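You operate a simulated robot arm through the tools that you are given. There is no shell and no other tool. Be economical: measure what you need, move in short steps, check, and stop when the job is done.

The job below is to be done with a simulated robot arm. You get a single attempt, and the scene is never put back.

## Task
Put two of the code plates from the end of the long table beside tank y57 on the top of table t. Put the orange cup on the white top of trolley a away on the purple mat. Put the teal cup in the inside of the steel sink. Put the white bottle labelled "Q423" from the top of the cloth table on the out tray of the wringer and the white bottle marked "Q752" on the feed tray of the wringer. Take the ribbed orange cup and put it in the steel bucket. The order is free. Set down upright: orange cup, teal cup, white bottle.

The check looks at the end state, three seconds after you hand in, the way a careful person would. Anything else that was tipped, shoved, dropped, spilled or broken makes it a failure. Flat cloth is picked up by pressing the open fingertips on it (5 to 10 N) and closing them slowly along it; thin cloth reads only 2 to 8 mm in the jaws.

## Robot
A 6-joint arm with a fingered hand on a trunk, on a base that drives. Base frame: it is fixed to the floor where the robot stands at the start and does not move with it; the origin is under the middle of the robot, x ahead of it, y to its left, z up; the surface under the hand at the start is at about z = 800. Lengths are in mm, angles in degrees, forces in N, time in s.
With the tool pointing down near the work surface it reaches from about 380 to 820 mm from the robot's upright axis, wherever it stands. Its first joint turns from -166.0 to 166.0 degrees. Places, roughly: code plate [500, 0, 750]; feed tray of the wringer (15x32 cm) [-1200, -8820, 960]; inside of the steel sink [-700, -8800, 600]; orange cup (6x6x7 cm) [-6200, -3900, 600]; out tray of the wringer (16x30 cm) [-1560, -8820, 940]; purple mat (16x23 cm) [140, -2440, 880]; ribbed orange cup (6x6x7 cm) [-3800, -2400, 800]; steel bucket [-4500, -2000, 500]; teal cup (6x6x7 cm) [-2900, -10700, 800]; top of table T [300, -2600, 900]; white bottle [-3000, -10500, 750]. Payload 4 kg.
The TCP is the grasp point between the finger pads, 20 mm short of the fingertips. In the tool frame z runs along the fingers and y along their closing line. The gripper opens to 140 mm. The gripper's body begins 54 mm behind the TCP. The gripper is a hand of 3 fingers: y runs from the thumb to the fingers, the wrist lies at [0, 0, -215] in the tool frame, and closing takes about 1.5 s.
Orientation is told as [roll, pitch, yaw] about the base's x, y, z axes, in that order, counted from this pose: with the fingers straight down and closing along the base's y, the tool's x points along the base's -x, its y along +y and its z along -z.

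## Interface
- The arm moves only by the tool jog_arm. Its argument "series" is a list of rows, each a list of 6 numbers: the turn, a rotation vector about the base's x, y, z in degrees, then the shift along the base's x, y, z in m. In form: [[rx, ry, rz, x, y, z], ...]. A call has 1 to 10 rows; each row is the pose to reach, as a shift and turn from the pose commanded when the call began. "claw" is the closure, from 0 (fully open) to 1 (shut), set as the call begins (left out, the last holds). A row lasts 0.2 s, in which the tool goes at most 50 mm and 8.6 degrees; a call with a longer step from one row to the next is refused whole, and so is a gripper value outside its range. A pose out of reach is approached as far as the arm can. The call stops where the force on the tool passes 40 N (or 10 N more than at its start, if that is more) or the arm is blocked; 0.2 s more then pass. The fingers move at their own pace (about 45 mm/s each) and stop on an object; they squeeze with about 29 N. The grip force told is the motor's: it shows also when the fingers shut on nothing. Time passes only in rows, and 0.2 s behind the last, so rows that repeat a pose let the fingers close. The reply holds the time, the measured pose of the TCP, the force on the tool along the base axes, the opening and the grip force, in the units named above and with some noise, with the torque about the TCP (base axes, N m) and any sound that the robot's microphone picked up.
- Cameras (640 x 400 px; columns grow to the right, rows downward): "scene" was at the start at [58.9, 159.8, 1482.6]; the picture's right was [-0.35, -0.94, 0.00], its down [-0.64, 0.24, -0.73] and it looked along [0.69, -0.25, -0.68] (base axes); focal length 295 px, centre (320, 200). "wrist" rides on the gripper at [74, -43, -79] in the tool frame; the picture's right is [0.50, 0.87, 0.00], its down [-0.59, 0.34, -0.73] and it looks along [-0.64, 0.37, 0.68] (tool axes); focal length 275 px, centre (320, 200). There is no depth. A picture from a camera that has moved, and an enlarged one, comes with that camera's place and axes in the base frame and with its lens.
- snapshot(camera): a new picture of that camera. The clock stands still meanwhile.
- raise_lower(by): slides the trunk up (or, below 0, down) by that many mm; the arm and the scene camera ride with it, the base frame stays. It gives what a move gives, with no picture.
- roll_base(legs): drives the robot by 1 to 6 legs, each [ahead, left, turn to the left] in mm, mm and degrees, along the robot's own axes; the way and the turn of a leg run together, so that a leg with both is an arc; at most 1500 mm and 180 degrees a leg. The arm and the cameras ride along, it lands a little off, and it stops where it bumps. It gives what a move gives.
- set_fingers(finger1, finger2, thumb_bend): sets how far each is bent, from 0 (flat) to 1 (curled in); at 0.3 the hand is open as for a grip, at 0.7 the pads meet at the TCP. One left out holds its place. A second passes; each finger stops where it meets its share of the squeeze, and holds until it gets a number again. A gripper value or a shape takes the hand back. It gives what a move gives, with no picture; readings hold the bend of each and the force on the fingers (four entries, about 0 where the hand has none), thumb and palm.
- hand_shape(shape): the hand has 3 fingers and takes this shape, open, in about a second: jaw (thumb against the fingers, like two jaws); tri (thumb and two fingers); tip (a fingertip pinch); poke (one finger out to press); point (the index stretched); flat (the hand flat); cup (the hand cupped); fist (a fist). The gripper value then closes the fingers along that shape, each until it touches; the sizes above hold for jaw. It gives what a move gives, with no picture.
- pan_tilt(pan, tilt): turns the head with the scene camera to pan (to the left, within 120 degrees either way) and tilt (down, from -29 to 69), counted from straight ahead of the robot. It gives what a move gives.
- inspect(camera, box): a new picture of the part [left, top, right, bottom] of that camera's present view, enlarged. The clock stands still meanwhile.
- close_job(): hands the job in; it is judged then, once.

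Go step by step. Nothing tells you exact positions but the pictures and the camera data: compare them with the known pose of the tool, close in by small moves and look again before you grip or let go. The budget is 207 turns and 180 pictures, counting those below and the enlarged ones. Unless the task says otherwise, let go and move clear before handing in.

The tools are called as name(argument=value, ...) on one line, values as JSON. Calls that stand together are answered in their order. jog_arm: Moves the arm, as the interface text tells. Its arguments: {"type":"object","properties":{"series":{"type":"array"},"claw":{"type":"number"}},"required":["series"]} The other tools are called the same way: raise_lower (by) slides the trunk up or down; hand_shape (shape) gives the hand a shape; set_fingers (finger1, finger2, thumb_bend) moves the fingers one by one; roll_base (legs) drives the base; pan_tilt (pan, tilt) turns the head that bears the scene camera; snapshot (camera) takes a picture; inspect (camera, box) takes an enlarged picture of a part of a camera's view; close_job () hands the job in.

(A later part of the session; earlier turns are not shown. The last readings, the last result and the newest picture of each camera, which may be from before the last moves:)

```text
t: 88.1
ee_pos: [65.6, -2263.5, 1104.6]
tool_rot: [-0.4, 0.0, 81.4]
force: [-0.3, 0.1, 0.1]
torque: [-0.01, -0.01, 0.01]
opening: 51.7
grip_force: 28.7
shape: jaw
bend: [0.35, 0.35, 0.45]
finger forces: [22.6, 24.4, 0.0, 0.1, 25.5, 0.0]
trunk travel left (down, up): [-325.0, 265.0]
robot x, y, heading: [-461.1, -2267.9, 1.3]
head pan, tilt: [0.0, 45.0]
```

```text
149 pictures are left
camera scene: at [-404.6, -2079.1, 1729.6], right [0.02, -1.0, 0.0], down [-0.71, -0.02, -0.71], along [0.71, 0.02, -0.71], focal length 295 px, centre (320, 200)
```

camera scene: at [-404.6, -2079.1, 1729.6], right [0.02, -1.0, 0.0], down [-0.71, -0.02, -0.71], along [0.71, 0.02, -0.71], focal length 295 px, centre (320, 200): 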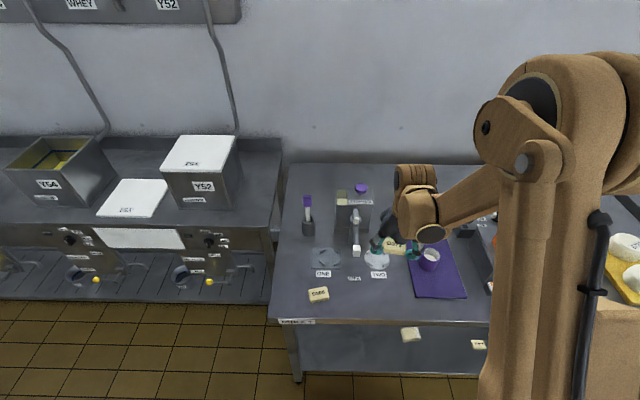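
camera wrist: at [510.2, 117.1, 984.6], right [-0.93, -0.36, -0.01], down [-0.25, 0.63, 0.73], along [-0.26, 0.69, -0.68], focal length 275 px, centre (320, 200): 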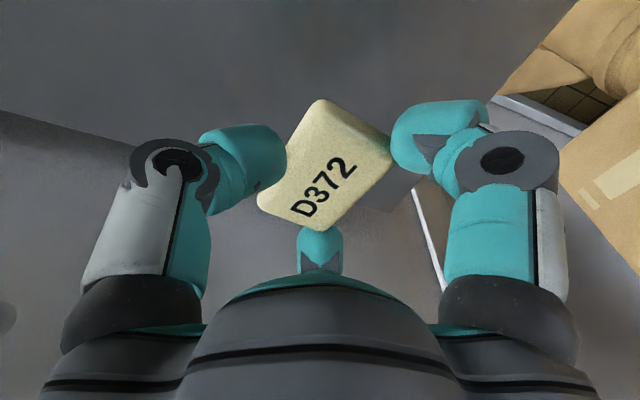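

D205 stands at the left; I lower D372 at (32, -2190) beside it.

jog_arm(series=[[0, 0, 0, -0.01, 0.03, 0], [0, 0, 0, -0.02, 0.06, -0.02], [0, 0, 0, -0.033, 0.074, -0.06], [0, 0, 0, -0.033, 0.074, -0.11], [0, 0, 0, -0.033, 0.074, -0.16], [0, 0, 0, -0.033, 0.074, -0.195], [0, 0, 0, -0.033, 0.074, -0.205]])

snapshot(camera="wrist")

jog_arm(series=[[0, 0, 0, 0, 0, -0.004], [0, 0, 0, 0, 0, -0.007], [0, 0, 0, 0, 0, -0.01], [0, 0, 0, 0, 0, -0.013], [0, 0, 0, 0, 0, -0.016], [0, 0, 0, 0, 0, -0.019], [0, 0, 0, 0, 0, -0.022]])

```text
t: 89.7
ee_pos: [74.5, -2182.7, 920.4]
tool_rot: [-0.3, -0.1, 81.3]
force: [-0.2, 1.0, -0.2]
torque: [0.01, 0.04, 0.01]
opening: 51.4
grip_force: 29.2
shape: jaw
bend: [0.35, 0.35, 0.45]
finger forces: [22.4, 24.4, 0.0, 0.1, 25.7, 0.0]
out of reach, approached as far as the arm can: row 5, 6, 7
trunk travel left (down, up): [-325.0, 265.0]
robot x, y, heading: [-459.9, -2270.1, 1.3]
head pan, tilt: [0.0, 45.0]
```

```text
148 pictures are left
camera wrist: at [106.3, -2262.4, 999.8], right [-0.93, -0.36, -0.01], down [-0.25, 0.63, 0.73], along [-0.26, 0.68, -0.68], focal length 275 px, centre (320, 200)
```

wrist: 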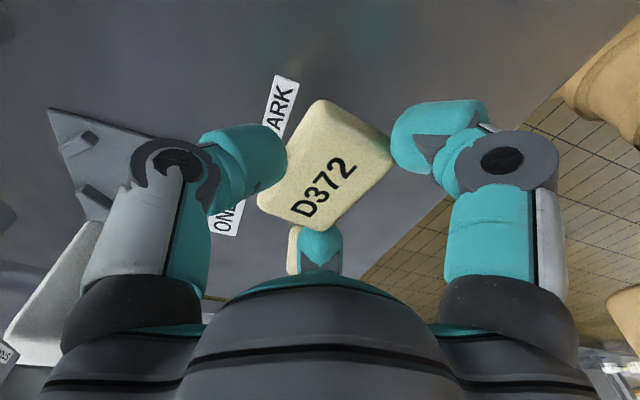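

```text
t: 91.3
ee_pos: [81.7, -2180.3, 903.6]
tool_rot: [-0.4, 0.0, 81.3]
force: [-0.3, -0.3, -0.3]
torque: [0.05, 0.0, -0.06]
opening: 51.6
grip_force: 29.3
shape: jaw
bend: [0.35, 0.35, 0.45]
finger forces: [22.5, 24.3, 0.0, 0.0, 26.1, 0.0]
out of reach, approached as far as the arm can: row 3, 4, 5, 6, 7
trunk travel left (down, up): [-325.0, 265.0]
robot x, y, heading: [-466.3, -2266.0, 1.3]
head pan, tilt: [0.0, 45.0]
```

The arm is at its low limit with the trunk this high; I raise the arm first and then lower the trunk.

jog_arm(series=[[0, 0, 0, 0, 0, 0.05], [0, 0, 0, -0.01, 0, 0.1], [0, 0, 0, -0.03, -0.004, 0.14], [0, 0, 0, -0.05, -0.008, 0.16]])

raise_lower(by=-150)

```text
refused: row 2 steps farther than a row can; nothing moved
```

```text
t: 91.9
ee_pos: [82.0, -2180.4, 881.9]
tool_rot: [-0.6, -0.1, 81.3]
force: [4.3, -0.3, 30.1]
torque: [0.06, 0.07, 0.0]
opening: 53.9
grip_force: 28.5
shape: jaw
bend: [0.35, 0.34, 0.45]
finger forces: [29.4, 28.4, 0.0, 0.0, 31.4, 0.1]
trunk travel left (down, up): [-299.0, 291.0]
robot x, y, heading: [-463.3, -2270.4, 1.3]
head pan, tilt: [0.0, 45.0]
stopped: the force on the tool passed its limit at 64 N (the readings are from after the stop); the commanded pose is now the measured one
```

It stopped on contact with the table at (82, -2180). I look before letting go.

inspect(camera="scene", box=[270, 160, 510, 330])

snapshot(camera="wrist")

```text
2.35 times, centred on (390, 245) of scene
camera zoom: at [-406.1, -2079.4, 1704.0], right [0.02, -1.0, 0.0], down [-0.71, -0.02, -0.71], along [0.71, 0.02, -0.71], focal length 695 px, centre (155, 94)
```

zoom: 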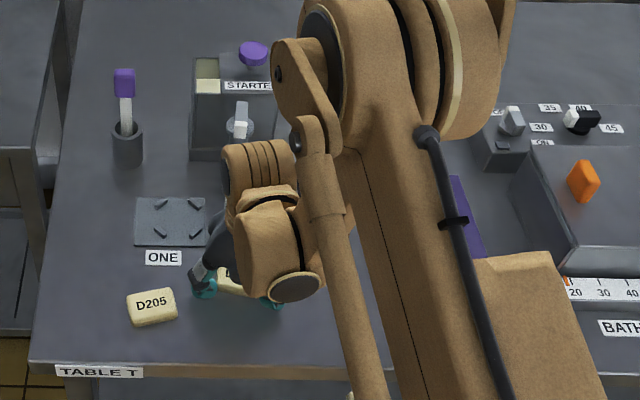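

```text
146 pictures are left
camera wrist: at [112.8, -2261.1, 960.3], right [-0.93, -0.36, -0.01], down [-0.25, 0.63, 0.73], along [-0.26, 0.69, -0.68], focal length 275 px, centre (320, 200)
```

wrist: 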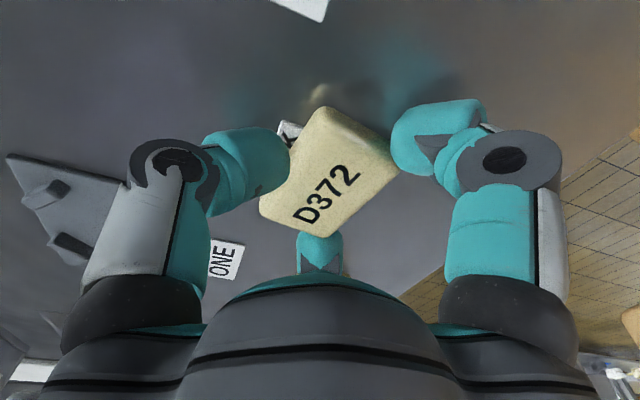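

The plate partly covers the PARK label, so I lift slightly, back the base 50 mm, and set it down nearer the front.

jog_arm(series=[[0, 0, 0, 0, 0, 0.02], [0, 0, 0, 0, 0, 0.04]])

roll_base(legs=[[-50, -10, 0]])

jog_arm(series=[[0, 0, 0, 0, 0, -0.02], [0, 0, 0, 0, 0, -0.03], [0, 0, 0, 0, 0, -0.033], [0, 0, 0, 0, 0, -0.036], [0, 0, 0, 0, 0, -0.039], [0, 0, 0, 0, 0, -0.042], [0, 0, 0, 0, 0, -0.045]])

snapshot(camera="wrist")

```text
t: 92.5
ee_pos: [83.4, -2181.2, 919.1]
tool_rot: [-0.4, -0.1, 81.3]
force: [-0.8, -0.1, -0.1]
torque: [0.0, -0.01, -0.05]
opening: 52.4
grip_force: 29.3
shape: jaw
bend: [0.35, 0.34, 0.46]
finger forces: [25.4, 24.5, 0.0, 0.1, 25.0, 0.0]
trunk travel left (down, up): [-299.0, 291.0]
robot x, y, heading: [-463.6, -2273.0, 1.2]
head pan, tilt: [0.0, 45.0]
```

```text
t: 93.5
ee_pos: [31.1, -2192.3, 920.0]
tool_rot: [-0.5, -0.1, 81.3]
force: [0.5, 1.4, 0.3]
torque: [-0.03, -0.04, 0.0]
opening: 52.3
grip_force: 29.6
shape: jaw
bend: [0.35, 0.34, 0.46]
finger forces: [25.5, 24.5, 0.0, 0.1, 24.9, 0.0]
trunk travel left (down, up): [-299.0, 291.0]
robot x, y, heading: [-515.4, -2284.2, 1.1]
head pan, tilt: [0.0, 45.0]
```

```text
t: 94.9
ee_pos: [33.0, -2192.6, 881.5]
tool_rot: [-0.7, -0.2, 81.3]
force: [5.3, 0.6, 30.6]
torque: [0.04, 0.14, 0.0]
opening: 53.3
grip_force: 29.0
shape: jaw
bend: [0.35, 0.34, 0.46]
finger forces: [28.4, 28.3, 0.1, 0.1, 33.0, 0.0]
trunk travel left (down, up): [-299.0, 291.0]
robot x, y, heading: [-510.5, -2279.0, 1.4]
head pan, tilt: [0.0, 45.0]
stopped in row 7: the force on the tool passed its limit at 44 N (the readings are from after the stop); the commanded pose is now the measured one
```

```text
145 pictures are left
camera wrist: at [63.5, -2272.4, 960.3], right [-0.93, -0.36, -0.01], down [-0.26, 0.63, 0.73], along [-0.26, 0.69, -0.68], focal length 275 px, centre (320, 200)
```

wrist: 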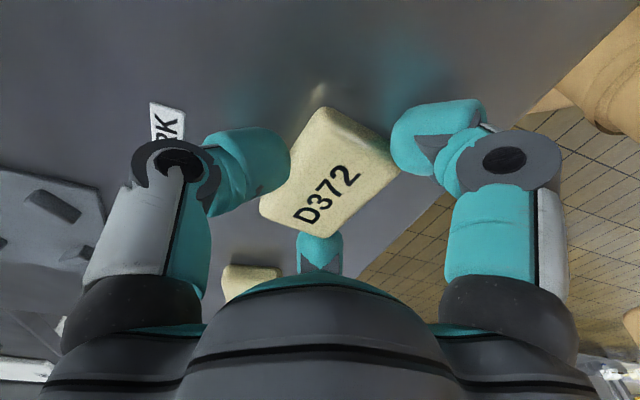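

jog_arm(series=[[0, 0, 0, 0, 0, 0.006], [0, 0, 0, 0, 0, 0.012], [0, 0, 0, 0, 0, 0.015], [0, 0, 0, 0, 0, 0.015], [0, 0, 0, 0, 0, 0.015], [0, 0, 0, 0, 0, 0.05], [0, 0, 0, 0, 0, 0.1], [0, 0, 0, 0, 0, 0.15], [0, 0, 0, 0, 0, 0.2], [0, 0, 0, 0, 0, 0.25]], claw=0)

pan_tilt(pan=-5, tilt=45)

snapshot(camera="scene")

```text
t: 97.1
ee_pos: [32.3, -2189.8, 1131.2]
tool_rot: [-0.6, -0.2, 81.4]
force: [0.1, 0.2, 1.0]
torque: [0.03, 0.02, 0.01]
opening: 139.8
grip_force: 0.1
shape: jaw
bend: [0.3, 0.3, 0.3]
finger forces: [0.0, 0.1, 0.0, 0.1, 0.0, 0.0]
trunk travel left (down, up): [-299.0, 291.0]
robot x, y, heading: [-512.4, -2282.3, 1.0]
head pan, tilt: [0.0, 45.0]
```

```text
t: 97.7
ee_pos: [34.2, -2190.6, 1129.8]
tool_rot: [-0.6, -0.2, 81.4]
force: [0.7, 0.2, -0.9]
torque: [0.01, 0.02, 0.06]
opening: 140.1
grip_force: 0.0
shape: jaw
bend: [0.3, 0.3, 0.3]
finger forces: [0.1, 0.0, 0.0, 0.0, 0.0, 0.1]
trunk travel left (down, up): [-299.0, 291.0]
robot x, y, heading: [-513.1, -2284.9, 1.2]
head pan, tilt: [-5.0, 45.0]
```

```text
144 pictures are left
camera scene: at [-455.0, -2097.5, 1704.0], right [-0.06, -1.0, 0.0], down [-0.71, 0.04, -0.71], along [0.71, -0.04, -0.71], focal length 295 px, centre (320, 200)
```

scene: 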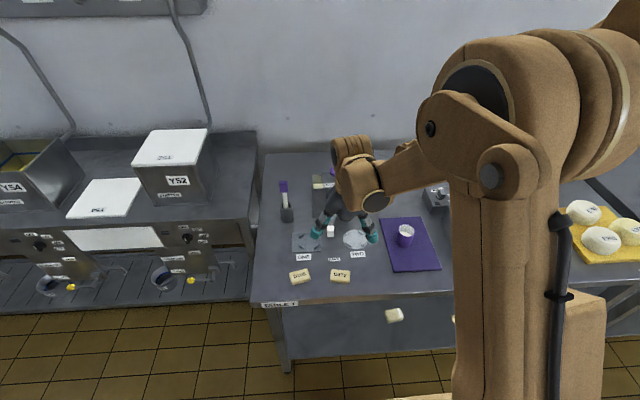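

Both plates rest on table T. Now I back away and turn round to look towards the ribbed orange cup (-3800, -2400) and the bucket.

roll_base(legs=[[-500, 0, 0], [0, 0, 178]])

pan_tilt(pan=30, tilt=20)

snapshot(camera="scene")

pan_tilt(pan=-20, tilt=20)

snapshot(camera="scene")

```text
t: 108.0
ee_pos: [-1556.4, -2389.0, 1129.5]
tool_rot: [-0.6, -0.1, -98.2]
force: [-0.3, 0.1, -0.8]
torque: [0.02, 0.02, -0.01]
opening: 140.2
grip_force: 0.2
shape: jaw
bend: [0.3, 0.3, 0.3]
finger forces: [0.0, 0.0, 0.1, 0.0, 0.0, 0.1]
trunk travel left (down, up): [-299.0, 291.0]
robot x, y, heading: [-1011.0, -2291.8, -178.4]
head pan, tilt: [-5.0, 45.0]
```

```text
t: 109.0
ee_pos: [-1557.1, -2388.0, 1130.3]
tool_rot: [-0.6, -0.2, -98.2]
force: [0.3, 0.2, 0.1]
torque: [-0.01, 0.02, 0.02]
opening: 140.0
grip_force: 0.1
shape: jaw
bend: [0.3, 0.3, 0.3]
finger forces: [0.0, 0.0, 0.0, 0.0, 0.0, 0.1]
trunk travel left (down, up): [-299.0, 291.0]
robot x, y, heading: [-1012.0, -2291.3, -178.3]
head pan, tilt: [30.0, 20.0]
```

```text
143 pictures are left
camera scene: at [-1063.9, -2533.0, 1742.6], right [-0.53, 0.85, 0.0], down [0.29, 0.18, -0.94], along [-0.8, -0.49, -0.34], focal length 295 px, centre (320, 200)
```

scene: 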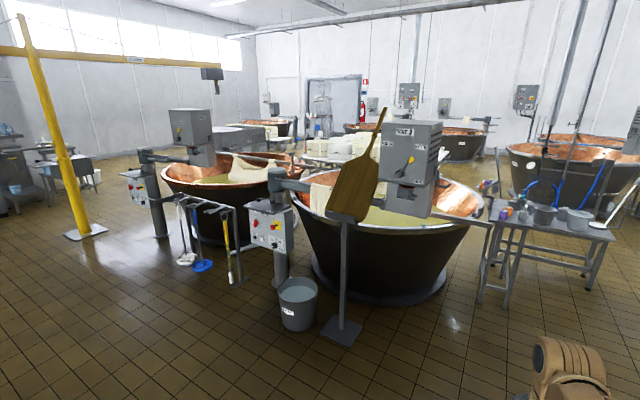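

```text
t: 110.2
ee_pos: [-1556.5, -2388.0, 1131.0]
tool_rot: [-0.6, -0.1, -98.1]
force: [1.2, 0.0, 0.1]
torque: [0.02, 0.01, 0.0]
opening: 139.7
grip_force: 0.0
shape: jaw
bend: [0.3, 0.3, 0.3]
finger forces: [0.1, 0.1, 0.1, 0.0, 0.1, 0.0]
trunk travel left (down, up): [-299.0, 291.0]
robot x, y, heading: [-1009.3, -2297.6, -178.1]
head pan, tilt: [-20.0, 20.0]
```

```text
142 pictures are left
camera scene: at [-1073.1, -2455.0, 1742.7], right [0.31, 0.95, 0.0], down [0.33, -0.11, -0.94], along [-0.89, 0.29, -0.34], focal length 295 px, centre (320, 200)
```

scene: 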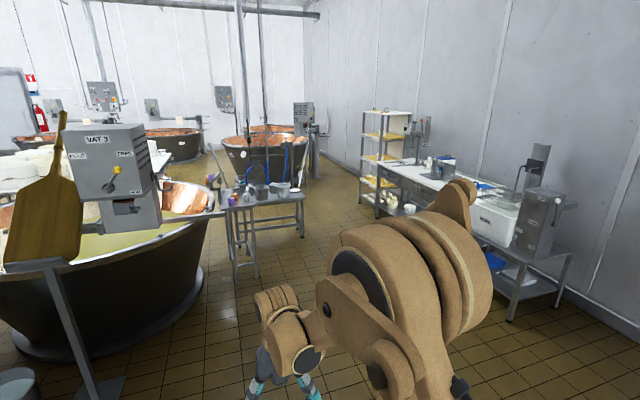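

Straight ahead is a small steel table with pots, at about x -3700; I zoom in on it.

inspect(camera="scene", box=[190, 140, 330, 290])

inspect(camera="scene", box=[340, 90, 500, 220])

```text
2.67 times, centred on (260, 215) of scene
camera zoom: at [-1073.1, -2455.0, 1742.7], right [0.31, 0.95, 0.0], down [0.33, -0.11, -0.94], along [-0.89, 0.29, -0.34], focal length 788 px, centre (480, 160)
```

zoom: 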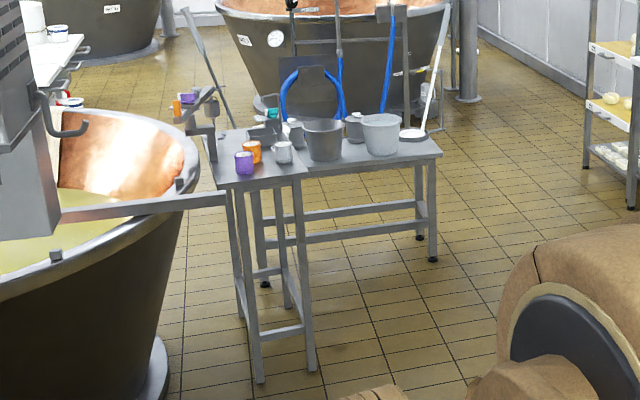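

```text
3.08 times, centred on (420, 155) of scene
camera zoom: at [-1073.1, -2455.0, 1742.7], right [0.31, 0.95, 0.0], down [0.33, -0.11, -0.94], along [-0.89, 0.29, -0.34], focal length 909 px, centre (12, 338)
```

zoom: 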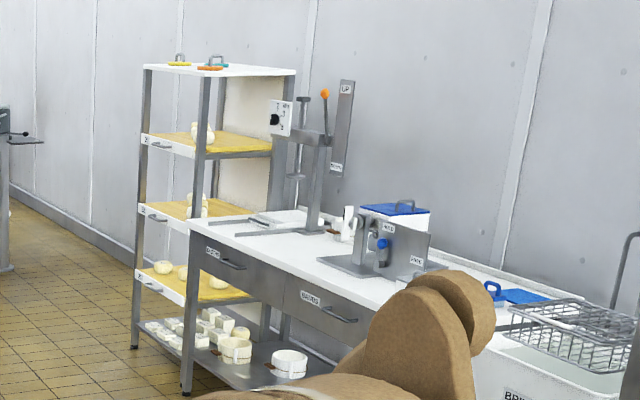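

The ribbed orange cup is on the narrow stand (about (-3870, -2400)); the buckets stand on a lower table behind. I drive closer, keeping clear of the vat on the left.

roll_base(legs=[[1400, -130, -1.7]])

pan_tilt(pan=0, tilt=28)

snapshot(camera="scene")

```text
t: 117.1
ee_pos: [-2943.4, -2230.9, 1130.7]
tool_rot: [-0.6, -0.3, -101.5]
force: [0.0, 0.5, 0.3]
torque: [0.01, -0.05, 0.0]
opening: 139.8
grip_force: 0.1
shape: jaw
bend: [0.3, 0.3, 0.3]
finger forces: [0.0, 0.0, 0.0, 0.0, 0.0, 0.1]
trunk travel left (down, up): [-299.0, 291.0]
robot x, y, heading: [-2394.2, -2165.6, 178.6]
head pan, tilt: [-20.0, 20.0]
```

```text
t: 118.0
ee_pos: [-2942.3, -2231.4, 1131.3]
tool_rot: [-0.6, -0.2, -101.5]
force: [0.1, -0.2, -0.7]
torque: [0.0, 0.0, -0.01]
opening: 140.0
grip_force: 0.1
shape: jaw
bend: [0.3, 0.3, 0.3]
finger forces: [0.0, 0.0, 0.0, 0.1, 0.0, 0.0]
trunk travel left (down, up): [-299.0, 291.0]
robot x, y, heading: [-2392.9, -2169.8, 178.7]
head pan, tilt: [0.0, 28.0]
```

```text
139 pictures are left
camera scene: at [-2467.7, -2357.6, 1729.8], right [0.03, 1.0, 0.0], down [0.47, -0.01, -0.88], along [-0.88, 0.02, -0.47], focal length 295 px, centre (320, 200)
```

scene: 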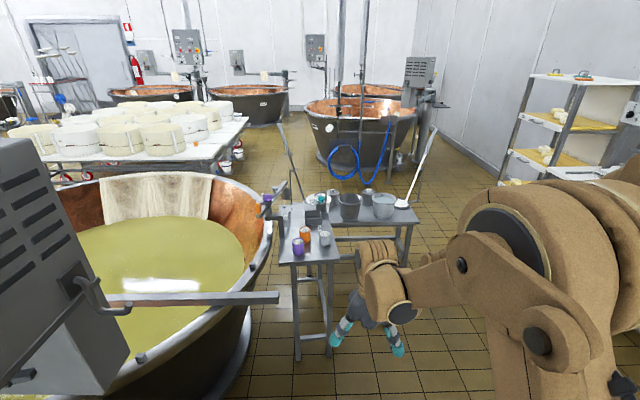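

inspect(camera="scene", box=[250, 170, 430, 290])

```text
3.33 times, centred on (340, 230) of scene
camera zoom: at [-2467.7, -2357.6, 1729.8], right [0.03, 1.0, 0.0], down [0.47, -0.01, -0.88], along [-0.88, 0.02, -0.47], focal length 985 px, centre (253, 100)
```

zoom: 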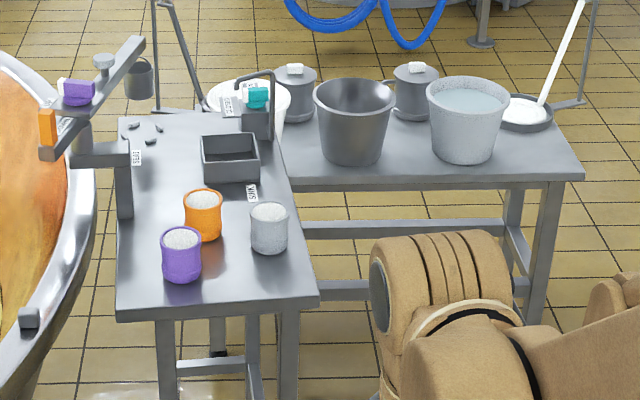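

The dark, empty steel bucket is on the low table (about (-4420, -2085)); the ribbed orange cup is at about (-3760, -2408) between a purple and a grey cup. I drive up to the stand.

roll_base(legs=[[790, 0, 1.3]])

pan_tilt(pan=10, tilt=50)

snapshot(camera="scene")

```text
t: 122.2
ee_pos: [-3745.1, -2226.6, 1129.4]
tool_rot: [-0.6, 0.0, -100.5]
force: [1.0, 0.7, 0.9]
torque: [-0.01, 0.01, -0.01]
opening: 140.0
grip_force: 0.0
shape: jaw
bend: [0.3, 0.3, 0.3]
finger forces: [0.0, 0.1, 0.0, 0.1, 0.0, 0.1]
trunk travel left (down, up): [-299.0, 291.0]
robot x, y, heading: [-3199.8, -2151.8, 179.5]
head pan, tilt: [0.0, 28.0]
```

```text
t: 123.1
ee_pos: [-3744.3, -2225.3, 1130.5]
tool_rot: [-0.6, -0.1, -100.6]
force: [0.3, 0.5, -0.1]
torque: [0.01, -0.03, -0.03]
opening: 140.1
grip_force: 0.1
shape: jaw
bend: [0.3, 0.3, 0.3]
finger forces: [0.1, 0.1, 0.0, 0.0, 0.1, 0.1]
trunk travel left (down, up): [-299.0, 291.0]
robot x, y, heading: [-3193.5, -2148.9, 179.2]
head pan, tilt: [10.0, 50.0]
```

```text
137 pictures are left
camera scene: at [-3252.2, -2358.0, 1697.1], right [-0.16, 0.99, 0.0], down [0.76, 0.13, -0.64], along [-0.63, -0.11, -0.77], focal length 295 px, centre (320, 200)
```

scene: 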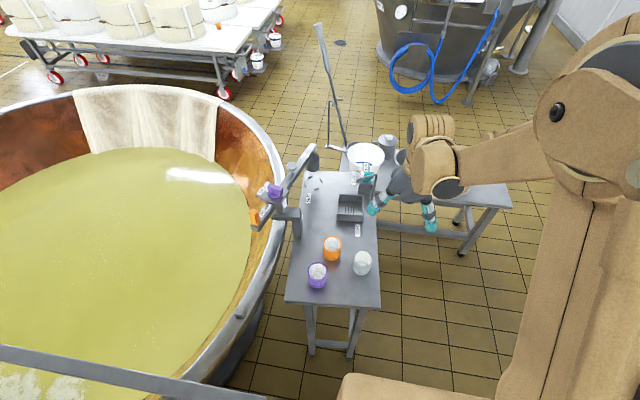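

inspect(camera="scene", box=[270, 170, 430, 310])

```text
2.86 times, centred on (350, 240) of scene
camera zoom: at [-3252.2, -2358.0, 1697.1], right [-0.16, 0.99, 0.0], down [0.76, 0.13, -0.64], along [-0.63, -0.11, -0.77], focal length 844 px, centre (234, 86)
```

zoom: 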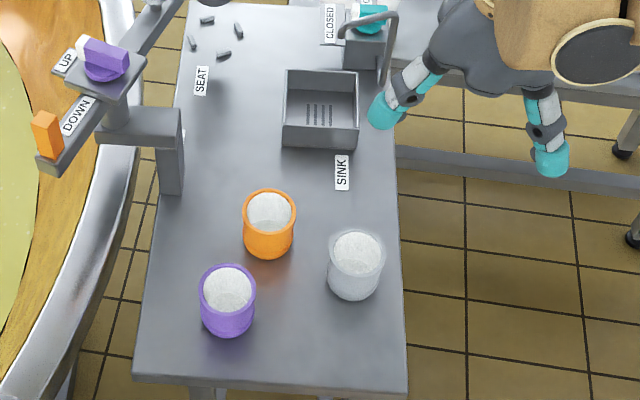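

Cup centre ≈ (-3762, -2406), rim ≈ 860. I lower the trunk, move over it and turn so the fingers go between the neighbouring cups.

raise_lower(by=-130)

jog_arm(series=[[0, 0, -6, -0.004, -0.04, 0], [0, 0, -12, -0.008, -0.08, 0], [0, 0, -18, -0.012, -0.12, 0], [0, 0, -22, -0.016, -0.16, 0], [0, 0, -22, -0.018, -0.181, -0.02], [0, 0, -22, -0.018, -0.181, -0.05]])

snapshot(camera="wrist")

inspect(camera="scene", box=[270, 170, 430, 310])

```text
t: 124.7
ee_pos: [-3743.4, -2226.5, 1000.3]
tool_rot: [-0.6, -0.3, -100.7]
force: [-0.4, -0.3, 0.9]
torque: [0.0, -0.01, -0.01]
opening: 140.2
grip_force: 0.0
shape: jaw
bend: [0.3, 0.3, 0.3]
finger forces: [0.0, 0.0, 0.1, 0.0, 0.0, 0.1]
trunk travel left (down, up): [-169.0, 421.0]
robot x, y, heading: [-3194.5, -2150.2, 179.3]
head pan, tilt: [10.0, 50.0]
```

```text
t: 126.1
ee_pos: [-3761.6, -2407.4, 950.8]
tool_rot: [-0.6, -0.1, -122.6]
force: [0.2, -0.7, 0.2]
torque: [0.02, 0.0, -0.02]
opening: 140.1
grip_force: 0.2
shape: jaw
bend: [0.3, 0.3, 0.3]
finger forces: [0.1, 0.1, 0.0, 0.1, 0.0, 0.0]
trunk travel left (down, up): [-169.0, 421.0]
robot x, y, heading: [-3193.7, -2156.5, 179.2]
head pan, tilt: [10.0, 50.0]
```

```text
135 pictures are left
camera wrist: at [-3756.5, -2322.4, 1030.0], right [1.0, -0.05, -0.01], down [-0.02, -0.68, 0.73], along [-0.04, -0.73, -0.68], focal length 275 px, centre (320, 200)
```

wrist: 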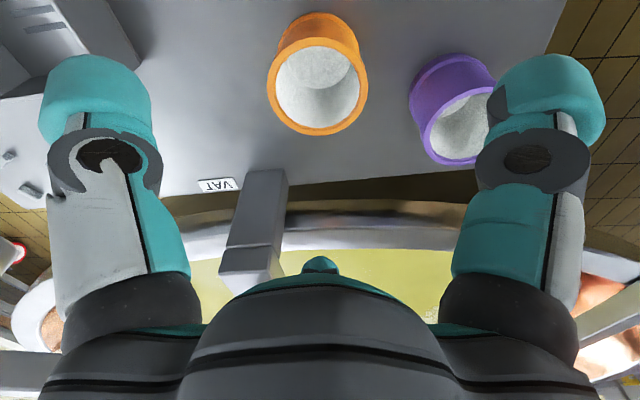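

```text
2.86 times, centred on (350, 240) of scene
camera zoom: at [-3252.6, -2358.3, 1567.0], right [-0.16, 0.99, 0.0], down [0.76, 0.13, -0.64], along [-0.63, -0.11, -0.77], focal length 844 px, centre (234, 86)
```

zoom: 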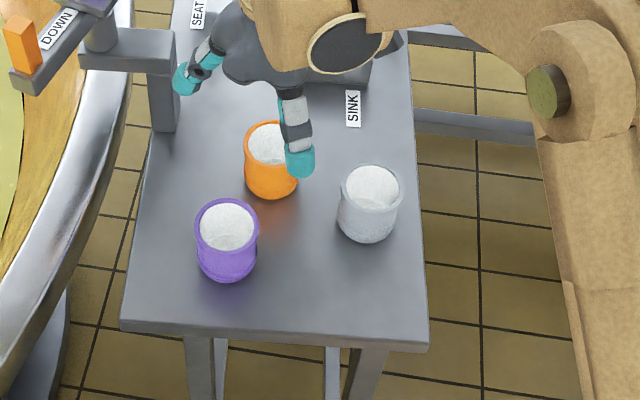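

Cup centre ≈ (-3758, -2404), rim ≈ 868. I descend over it and check.

jog_arm(series=[[0, 0, 0, 0.003, 0.003, -0.04], [0, 0, 0, 0.003, 0.003, -0.08], [0, 0, 0, 0.003, 0.003, -0.102]])

snapshot(camera="wrist")

inspect(camera="scene", box=[270, 170, 430, 310])

```text
t: 126.9
ee_pos: [-3759.9, -2404.3, 847.8]
tool_rot: [-0.5, -0.2, -122.5]
force: [-0.1, 0.3, 0.9]
torque: [-0.01, -0.01, 0.0]
opening: 139.8
grip_force: 0.0
shape: jaw
bend: [0.3, 0.3, 0.3]
finger forces: [0.1, 0.0, 0.1, 0.0, 0.1, 0.0]
trunk travel left (down, up): [-169.0, 421.0]
robot x, y, heading: [-3192.5, -2153.2, 179.2]
head pan, tilt: [10.0, 50.0]
```

```text
133 pictures are left
camera wrist: at [-3753.8, -2319.5, 926.8], right [1.0, -0.04, -0.01], down [-0.02, -0.68, 0.73], along [-0.04, -0.73, -0.68], focal length 275 px, centre (320, 200)
```

wrist: 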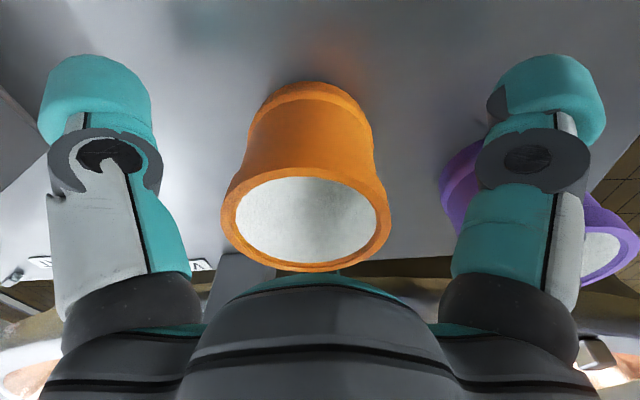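

```text
2.86 times, centred on (350, 240) of scene
camera zoom: at [-3252.4, -2358.3, 1567.1], right [-0.16, 0.99, 0.0], down [0.76, 0.13, -0.64], along [-0.63, -0.11, -0.77], focal length 844 px, centre (234, 86)
```

zoom: 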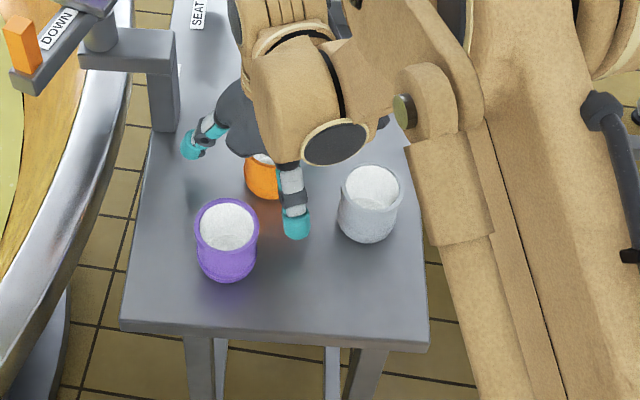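

Nearly centred; I shift 5 mm and close on the cup.

jog_arm(series=[[0, 0, 0, -0.005, 0, -0.003], [0, 0, 0, -0.005, 0, -0.003], [0, 0, 0, -0.005, 0, -0.003], [0, 0, 0, -0.005, 0, -0.003], [0, 0, 0, -0.005, 0, -0.003], [0, 0, 0, -0.005, 0, -0.003], [0, 0, 0, -0.005, 0, -0.003]], claw=1)

snapshot(camera="wrist")

```text
t: 128.5
ee_pos: [-3763.5, -2403.4, 845.0]
tool_rot: [-0.5, -0.1, -122.5]
force: [-0.1, 0.2, 0.0]
torque: [0.0, 0.0, 0.03]
opening: 49.3
grip_force: 28.9
shape: jaw
bend: [0.4, 0.43, 0.4]
finger forces: [26.1, 24.4, 0.0, 0.1, 25.1, 0.0]
trunk travel left (down, up): [-169.0, 421.0]
robot x, y, heading: [-3195.0, -2155.4, 179.3]
head pan, tilt: [10.0, 50.0]
```

```text
131 pictures are left
camera wrist: at [-3758.6, -2319.6, 924.9], right [1.0, -0.04, -0.01], down [-0.02, -0.68, 0.73], along [-0.04, -0.73, -0.68], focal length 275 px, centre (320, 200)
```

wrist: 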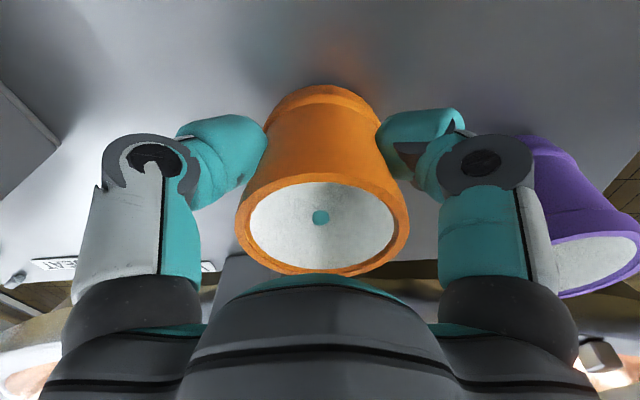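

The cup is gripped. I lift it to z ≈ 1100, step right clear of the stand and drive towards the bucket table.

jog_arm(series=[[0, 0, 0, 0, 0, 0.02], [0, 0, 0, 0, 0, 0.06], [0, 0, 0, 0, 0, 0.11], [0, 0, 0, 0, 0, 0.16], [0, 0, 0, 0, 0, 0.21], [0, 0, 0, 0, 0, 0.255]])

roll_base(legs=[[0, -300, 0], [500, 0, 0.7]])

pan_tilt(pan=0, tilt=45)

snapshot(camera="scene")

snapshot(camera="wrist")

```text
t: 129.9
ee_pos: [-3764.5, -2400.5, 1101.6]
tool_rot: [-0.6, -0.2, -122.5]
force: [0.2, -0.6, -1.1]
torque: [0.01, -0.03, 0.01]
opening: 49.0
grip_force: 29.0
shape: jaw
bend: [0.4, 0.43, 0.4]
finger forces: [26.2, 24.2, 0.0, 0.1, 25.0, 0.0]
trunk travel left (down, up): [-169.0, 421.0]
robot x, y, heading: [-3196.8, -2154.2, 179.5]
head pan, tilt: [10.0, 50.0]
```

```text
t: 134.5
ee_pos: [-4266.0, -2116.1, 1099.8]
tool_rot: [-0.5, -0.1, -121.6]
force: [-0.4, -0.3, -1.4]
torque: [0.0, 0.0, 0.01]
opening: 48.9
grip_force: 28.6
shape: jaw
bend: [0.4, 0.43, 0.4]
finger forces: [26.3, 24.2, 0.0, 0.1, 25.0, 0.0]
trunk travel left (down, up): [-169.0, 421.0]
robot x, y, heading: [-3703.2, -1857.2, -179.6]
head pan, tilt: [10.0, 50.0]
```

```text
t: 135.2
ee_pos: [-4265.4, -2117.3, 1100.0]
tool_rot: [-0.6, -0.1, -121.5]
force: [-0.1, 0.6, -1.0]
torque: [0.0, 0.01, -0.01]
opening: 49.1
grip_force: 28.4
shape: jaw
bend: [0.4, 0.43, 0.4]
finger forces: [26.2, 24.4, 0.0, 0.0, 25.1, 0.0]
trunk travel left (down, up): [-169.0, 421.0]
robot x, y, heading: [-3700.6, -1857.1, -179.5]
head pan, tilt: [0.0, 45.0]
```

```text
130 pictures are left
camera scene: at [-3759.4, -2050.3, 1573.9], right [-0.01, 1.0, 0.0], down [0.71, 0.01, -0.71], along [-0.71, -0.01, -0.71], focal length 295 px, centre (320, 200)
```

scene: 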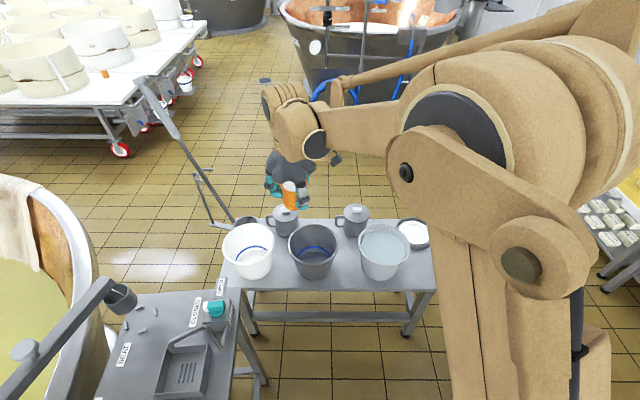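

```text
129 pictures are left
camera wrist: at [-4262.3, -2031.8, 1179.9], right [1.0, -0.03, -0.01], down [-0.01, -0.68, 0.73], along [-0.03, -0.73, -0.68], focal length 275 px, centre (320, 200)
```

wrist: 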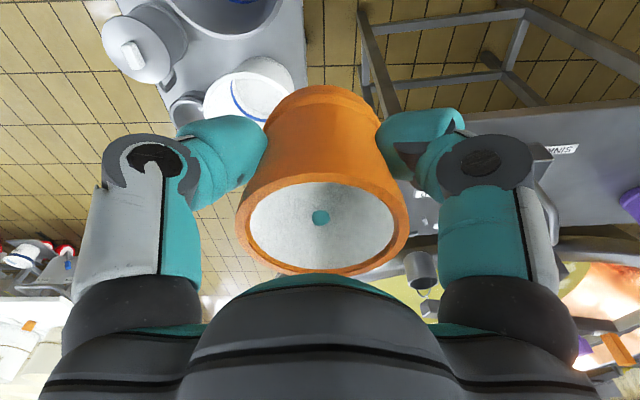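

Three buckets: white, dark steel (empty, middle), and a grey one with water. The steel one is about (-4435, -2090). I drive 110 mm closer, lower the trunk and move above it.

roll_base(legs=[[110, 0, 0]])

raise_lower(by=-165)

snapshot(camera="scene")

```text
t: 136.4
ee_pos: [-4377.8, -2117.6, 1099.2]
tool_rot: [-0.6, -0.1, -121.5]
force: [-1.4, -1.2, -0.7]
torque: [0.03, -0.03, 0.0]
opening: 48.8
grip_force: 28.9
shape: jaw
bend: [0.4, 0.43, 0.4]
finger forces: [26.1, 24.3, 0.0, 0.0, 25.0, 0.0]
trunk travel left (down, up): [-169.0, 421.0]
robot x, y, heading: [-3811.5, -1861.3, -179.1]
head pan, tilt: [0.0, 45.0]
```

```text
t: 138.3
ee_pos: [-4375.7, -2117.5, 936.1]
tool_rot: [-0.6, -0.2, -121.6]
force: [1.1, 0.4, -1.2]
torque: [0.01, -0.02, 0.0]
opening: 48.7
grip_force: 28.8
shape: jaw
bend: [0.4, 0.43, 0.4]
finger forces: [26.3, 24.3, 0.0, 0.0, 25.0, 0.1]
trunk travel left (down, up): [-4.0, 586.0]
robot x, y, heading: [-3805.8, -1860.1, -179.7]
head pan, tilt: [0.0, 45.0]
```

```text
128 pictures are left
camera scene: at [-3869.5, -2051.2, 1409.1], right [-0.01, 1.0, 0.0], down [0.71, 0.01, -0.71], along [-0.71, -0.01, -0.71], focal length 295 px, centre (320, 200)
```

scene: 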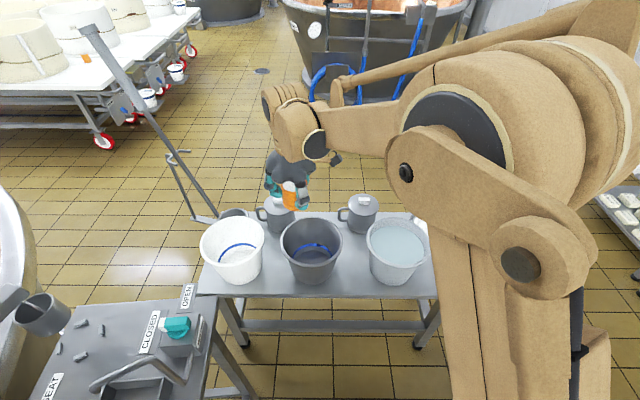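

The bucket centre works out at (-4453, -2088), rim z ≈ 645. I move over it and lower part way.

jog_arm(series=[[0, 0, 0, -0.04, 0.015, 0], [0, 0, 0, -0.077, 0.03, -0.02], [0, 0, 0, -0.077, 0.03, -0.07], [0, 0, 0, -0.077, 0.03, -0.12], [0, 0, 0, -0.077, 0.03, -0.17], [0, 0, 0, -0.077, 0.03, -0.2]])

snapshot(camera="wrist")

inspect(camera="scene", box=[200, 160, 440, 310])

```text
t: 139.7
ee_pos: [-4453.4, -2085.0, 735.1]
tool_rot: [-0.6, -0.1, -121.5]
force: [0.0, 0.6, -0.8]
torque: [0.03, 0.05, 0.02]
opening: 48.9
grip_force: 29.5
shape: jaw
bend: [0.4, 0.43, 0.4]
finger forces: [26.3, 24.3, 0.0, 0.0, 25.4, 0.0]
trunk travel left (down, up): [-4.0, 586.0]
robot x, y, heading: [-3807.0, -1857.2, -179.6]
head pan, tilt: [0.0, 45.0]
```

```text
127 pictures are left
camera wrist: at [-4451.3, -2000.2, 814.8], right [1.0, -0.03, -0.01], down [-0.01, -0.68, 0.73], along [-0.03, -0.73, -0.68], focal length 275 px, centre (320, 200)
```

wrist: 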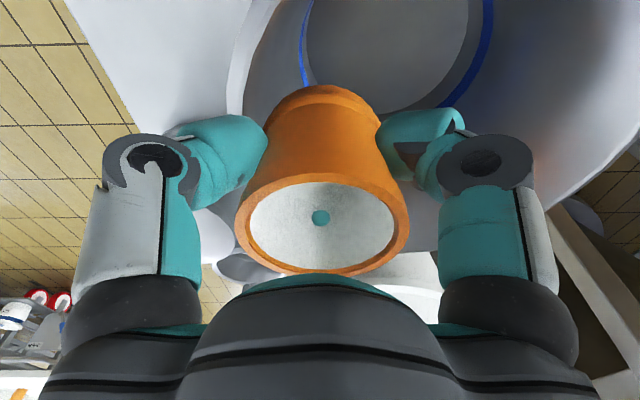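

```text
2.67 times, centred on (320, 235) of scene
camera zoom: at [-3869.5, -2051.3, 1409.0], right [-0.01, 1.0, 0.0], down [0.71, 0.01, -0.71], along [-0.71, -0.01, -0.71], focal length 788 px, centre (320, 107)
```

zoom: 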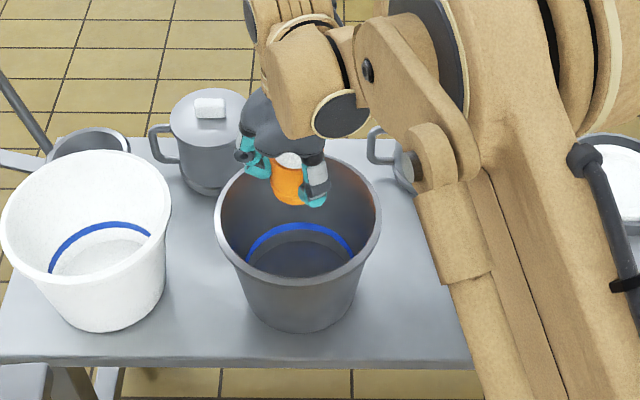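

The wrist view shows the bucket centre nearer to me than I thought: about (-4402, -2080), rim ≈ 700. I rise, shift 50 mm and look again.

jog_arm(series=[[0, 0, 0, 0, 0, 0.04], [0, 0, 0, 0.03, 0.003, 0.05], [0, 0, 0, 0.052, 0.005, 0.05]])

snapshot(camera="wrist")

inspect(camera="scene", box=[200, 160, 440, 310])

```text
t: 140.5
ee_pos: [-4400.5, -2082.6, 786.2]
tool_rot: [-0.6, -0.1, -121.5]
force: [-0.7, -0.2, -0.6]
torque: [-0.02, -0.02, 0.03]
opening: 48.6
grip_force: 29.2
shape: jaw
bend: [0.4, 0.43, 0.4]
finger forces: [26.3, 24.3, 0.0, 0.1, 25.2, 0.0]
trunk travel left (down, up): [-4.0, 586.0]
robot x, y, heading: [-3811.0, -1858.9, -179.4]
head pan, tilt: [0.0, 45.0]
```

```text
125 pictures are left
camera wrist: at [-4397.4, -1997.5, 864.9], right [1.0, -0.03, -0.01], down [-0.01, -0.68, 0.73], along [-0.03, -0.73, -0.68], focal length 275 px, centre (320, 200)
```

wrist: 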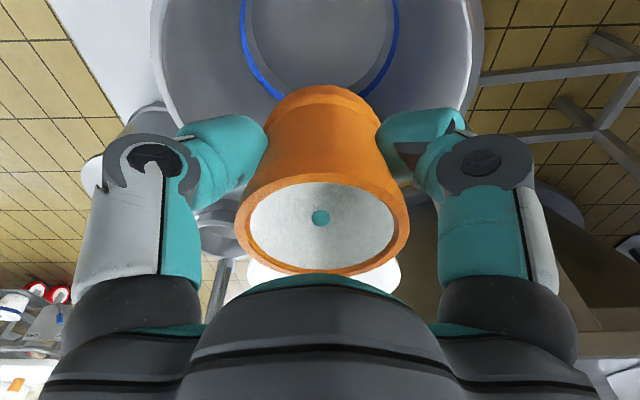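

```text
2.67 times, centred on (320, 235) of scene
camera zoom: at [-3869.4, -2051.2, 1409.0], right [-0.01, 1.0, 0.0], down [0.71, 0.01, -0.71], along [-0.71, -0.01, -0.71], focal length 788 px, centre (320, 107)
```

zoom: 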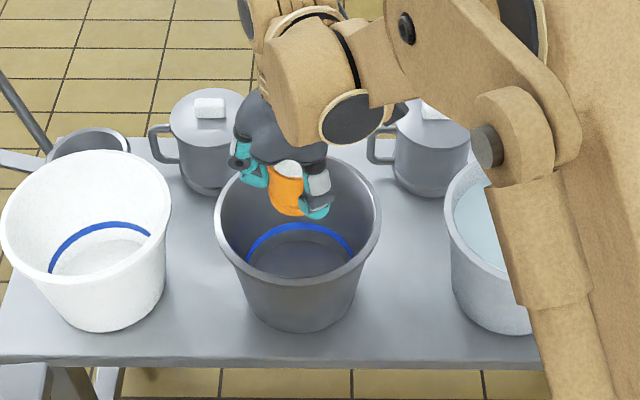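

Now the cup is centred over the bucket. I lower it inside.

jog_arm(series=[[0, 0, 0, 0, 0, -0.05], [0, 0, 0, 0, 0, -0.1], [0, 0, 0, 0, 0, -0.13], [0, 0, 0, 0, 0, -0.145], [0, 0, 0, 0, 0, -0.155], [0, 0, 0, 0, 0, -0.165], [0, 0, 0, 0, 0, -0.17], [0, 0, 0, 0, 0, -0.175], [0, 0, 0, 0, 0, -0.18]])

snapshot(camera="wrist")

inspect(camera="scene", box=[200, 160, 440, 310])

```text
t: 141.8
ee_pos: [-4399.1, -2080.1, 633.3]
tool_rot: [-0.9, 0.1, -121.6]
force: [1.9, 2.2, 29.6]
torque: [2.56, -0.03, -0.12]
opening: 49.2
grip_force: 29.0
shape: jaw
bend: [0.4, 0.43, 0.4]
finger forces: [26.4, 24.2, 0.0, 0.0, 24.7, 0.0]
trunk travel left (down, up): [-4.0, 586.0]
robot x, y, heading: [-3810.9, -1859.2, -179.4]
head pan, tilt: [0.0, 45.0]
stopped in row 6: the force on the tool passed its limit at 54 N (the readings are from after the stop); the commanded pose is now the measured one
```

```text
123 pictures are left
camera wrist: at [-4395.3, -1996.2, 712.3], right [1.0, -0.03, -0.01], down [-0.01, -0.68, 0.73], along [-0.03, -0.73, -0.68], focal length 275 px, centre (320, 200)
```

wrist: 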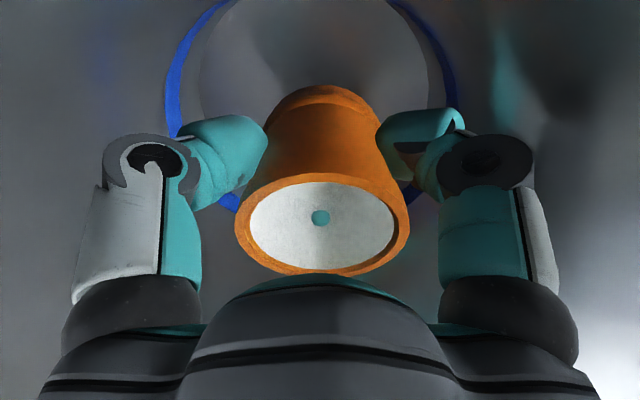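

```text
2.67 times, centred on (320, 235) of scene
camera zoom: at [-3867.1, -2050.3, 1409.7], right [-0.01, 1.0, 0.0], down [0.71, 0.01, -0.71], along [-0.71, -0.01, -0.71], focal length 788 px, centre (320, 107)
```

zoom: 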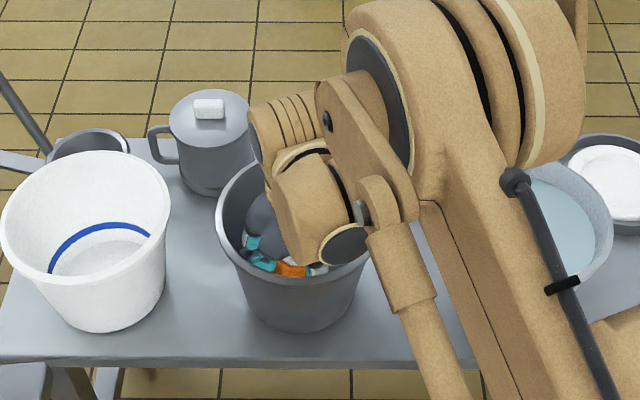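

The wrist camera side touched the rim (lever ≈ 86 mm towards +y). I rise a little, shift 13 mm away and lower again gently.

jog_arm(series=[[0, 0, 0, 0, -0.002, 0.012], [0, 0, 0, 0, -0.013, 0.012], [0, 0, 0, 0, -0.013, 0.003], [0, 0, 0, 0, -0.013, -0.003], [0, 0, 0, 0, -0.013, -0.007], [0, 0, 0, 0, -0.013, -0.011], [0, 0, 0, 0, -0.013, -0.015], [0, 0, 0, 0, -0.013, -0.019], [0, 0, 0, 0, -0.013, -0.023]])

snapshot(camera="wrist")

```text
t: 142.8
ee_pos: [-4399.0, -2093.0, 632.9]
tool_rot: [-1.0, 0.2, -121.7]
force: [1.0, 2.1, 29.9]
torque: [2.51, -0.06, -0.04]
opening: 48.9
grip_force: 28.3
shape: jaw
bend: [0.4, 0.43, 0.4]
finger forces: [26.8, 25.3, 0.0, 0.0, 24.8, 0.0]
trunk travel left (down, up): [-4.0, 586.0]
robot x, y, heading: [-3808.7, -1858.9, -179.8]
head pan, tilt: [0.0, 45.0]
stopped in row 5: the force on the tool passed its limit at 46 N (the readings are from after the stop); the commanded pose is now the measured one
```

```text
121 pictures are left
camera wrist: at [-4395.1, -2009.1, 713.0], right [1.0, -0.03, -0.01], down [-0.01, -0.69, 0.73], along [-0.03, -0.73, -0.69], focal length 275 px, centre (320, 200)
```

wrist: 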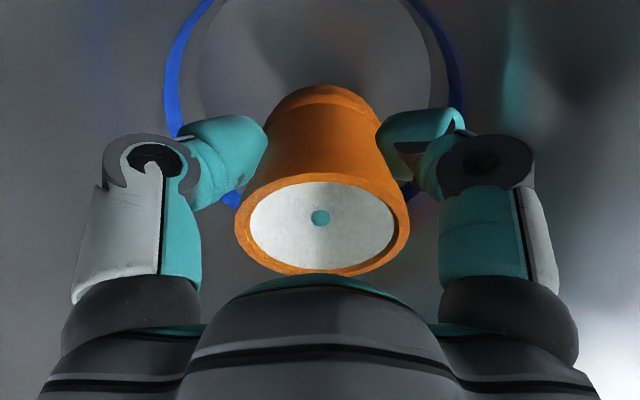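

The camera cannot pass the rim, so the cup base is about 15–20 mm above the bucket floor; I recentre, and open partially to let it stand down.

jog_arm(series=[[0, 0, 0, 0, 0.003, 0.004], [0, 0, 0, 0, 0.008, 0.004], [0, 0, 0, 0, 0.008, 0.004]])

jog_arm(series=[[0, 0, 0, 0, 0, 0], [0, 0, 0, 0, 0, 0], [0, 0, 0, 0, 0, 0], [0, 0, 0, 0, 0, 0], [0, 0, 0, 0, 0, 0]], claw=0.4)

snapshot(camera="wrist")

```text
t: 143.6
ee_pos: [-4400.2, -2086.7, 633.9]
tool_rot: [-0.9, 0.2, -121.5]
force: [0.3, 0.5, -0.1]
torque: [0.0, 0.02, 0.01]
opening: 49.1
grip_force: 28.8
shape: jaw
bend: [0.4, 0.43, 0.4]
finger forces: [26.9, 25.3, 0.0, 0.1, 24.7, 0.1]
trunk travel left (down, up): [-4.0, 586.0]
robot x, y, heading: [-3808.7, -1860.5, -179.4]
head pan, tilt: [0.0, 45.0]
```

```text
t: 144.8
ee_pos: [-4399.9, -2085.8, 633.9]
tool_rot: [-1.0, 0.2, -121.5]
force: [-1.4, -0.7, -2.2]
torque: [-0.24, 0.0, -0.08]
opening: 68.4
grip_force: 0.3
shape: jaw
bend: [0.35, 0.35, 0.33]
finger forces: [12.5, 14.1, 0.1, 0.1, 13.7, 0.0]
trunk travel left (down, up): [-4.0, 586.0]
robot x, y, heading: [-3810.5, -1855.6, -179.4]
head pan, tilt: [0.0, 45.0]
```

```text
120 pictures are left
camera wrist: at [-4396.5, -2002.1, 714.1], right [1.0, -0.03, -0.01], down [-0.01, -0.69, 0.73], along [-0.03, -0.73, -0.69], focal length 275 px, centre (320, 200)
```

wrist: 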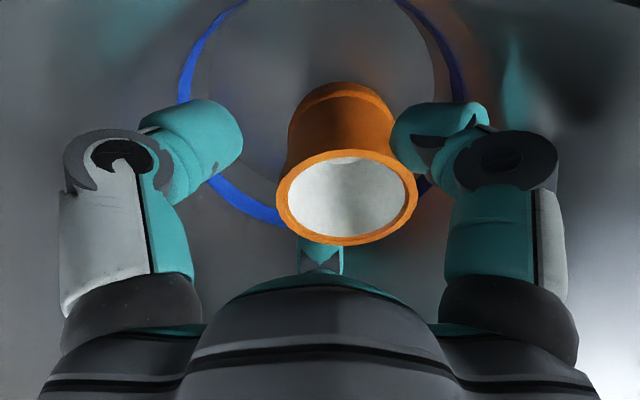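

The cup has dropped onto the floor of the bucket; the fingers now touch the bucket walls, so I ease them slightly and rise slowly.

jog_arm(series=[[0, 0, 0, 0.003, 0, 0], [0, 0, 0, 0.005, 0, 0], [0, 0, 0, 0.005, 0, 0.006]], claw=0.5)

snapshot(camera="wrist")

inspect(camera="scene", box=[200, 160, 440, 310])

```text
t: 145.6
ee_pos: [-4395.5, -2086.8, 638.5]
tool_rot: [-0.9, 0.2, -121.6]
force: [-0.7, 1.4, 0.3]
torque: [-0.05, 0.0, 0.01]
opening: 69.0
grip_force: 0.1
shape: jaw
bend: [0.34, 0.35, 0.33]
finger forces: [0.6, 1.8, 0.0, 0.0, 0.1, 0.0]
trunk travel left (down, up): [-4.0, 586.0]
robot x, y, heading: [-3811.0, -1859.4, -179.6]
head pan, tilt: [0.0, 45.0]
```

```text
119 pictures are left
camera wrist: at [-4392.0, -2002.6, 719.9], right [1.0, -0.03, -0.01], down [-0.01, -0.69, 0.73], along [-0.03, -0.73, -0.69], focal length 275 px, centre (320, 200)
```

wrist: 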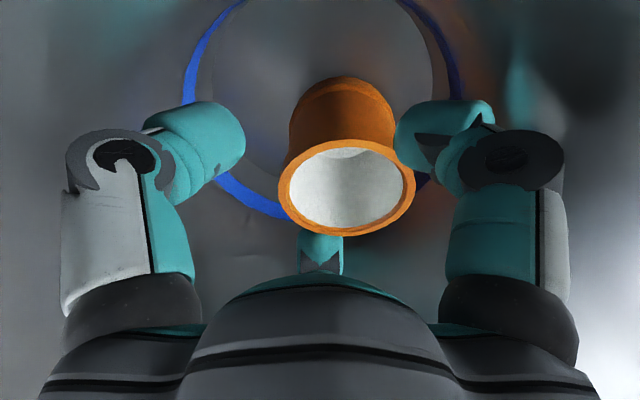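

```text
2.67 times, centred on (320, 235) of scene
camera zoom: at [-3870.2, -2051.0, 1409.0], right [-0.01, 1.0, 0.0], down [0.71, 0.01, -0.71], along [-0.71, -0.01, -0.71], focal length 788 px, centre (320, 107)
```

zoom: 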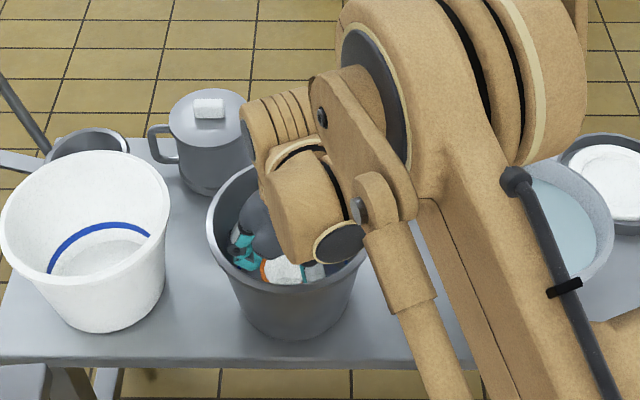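

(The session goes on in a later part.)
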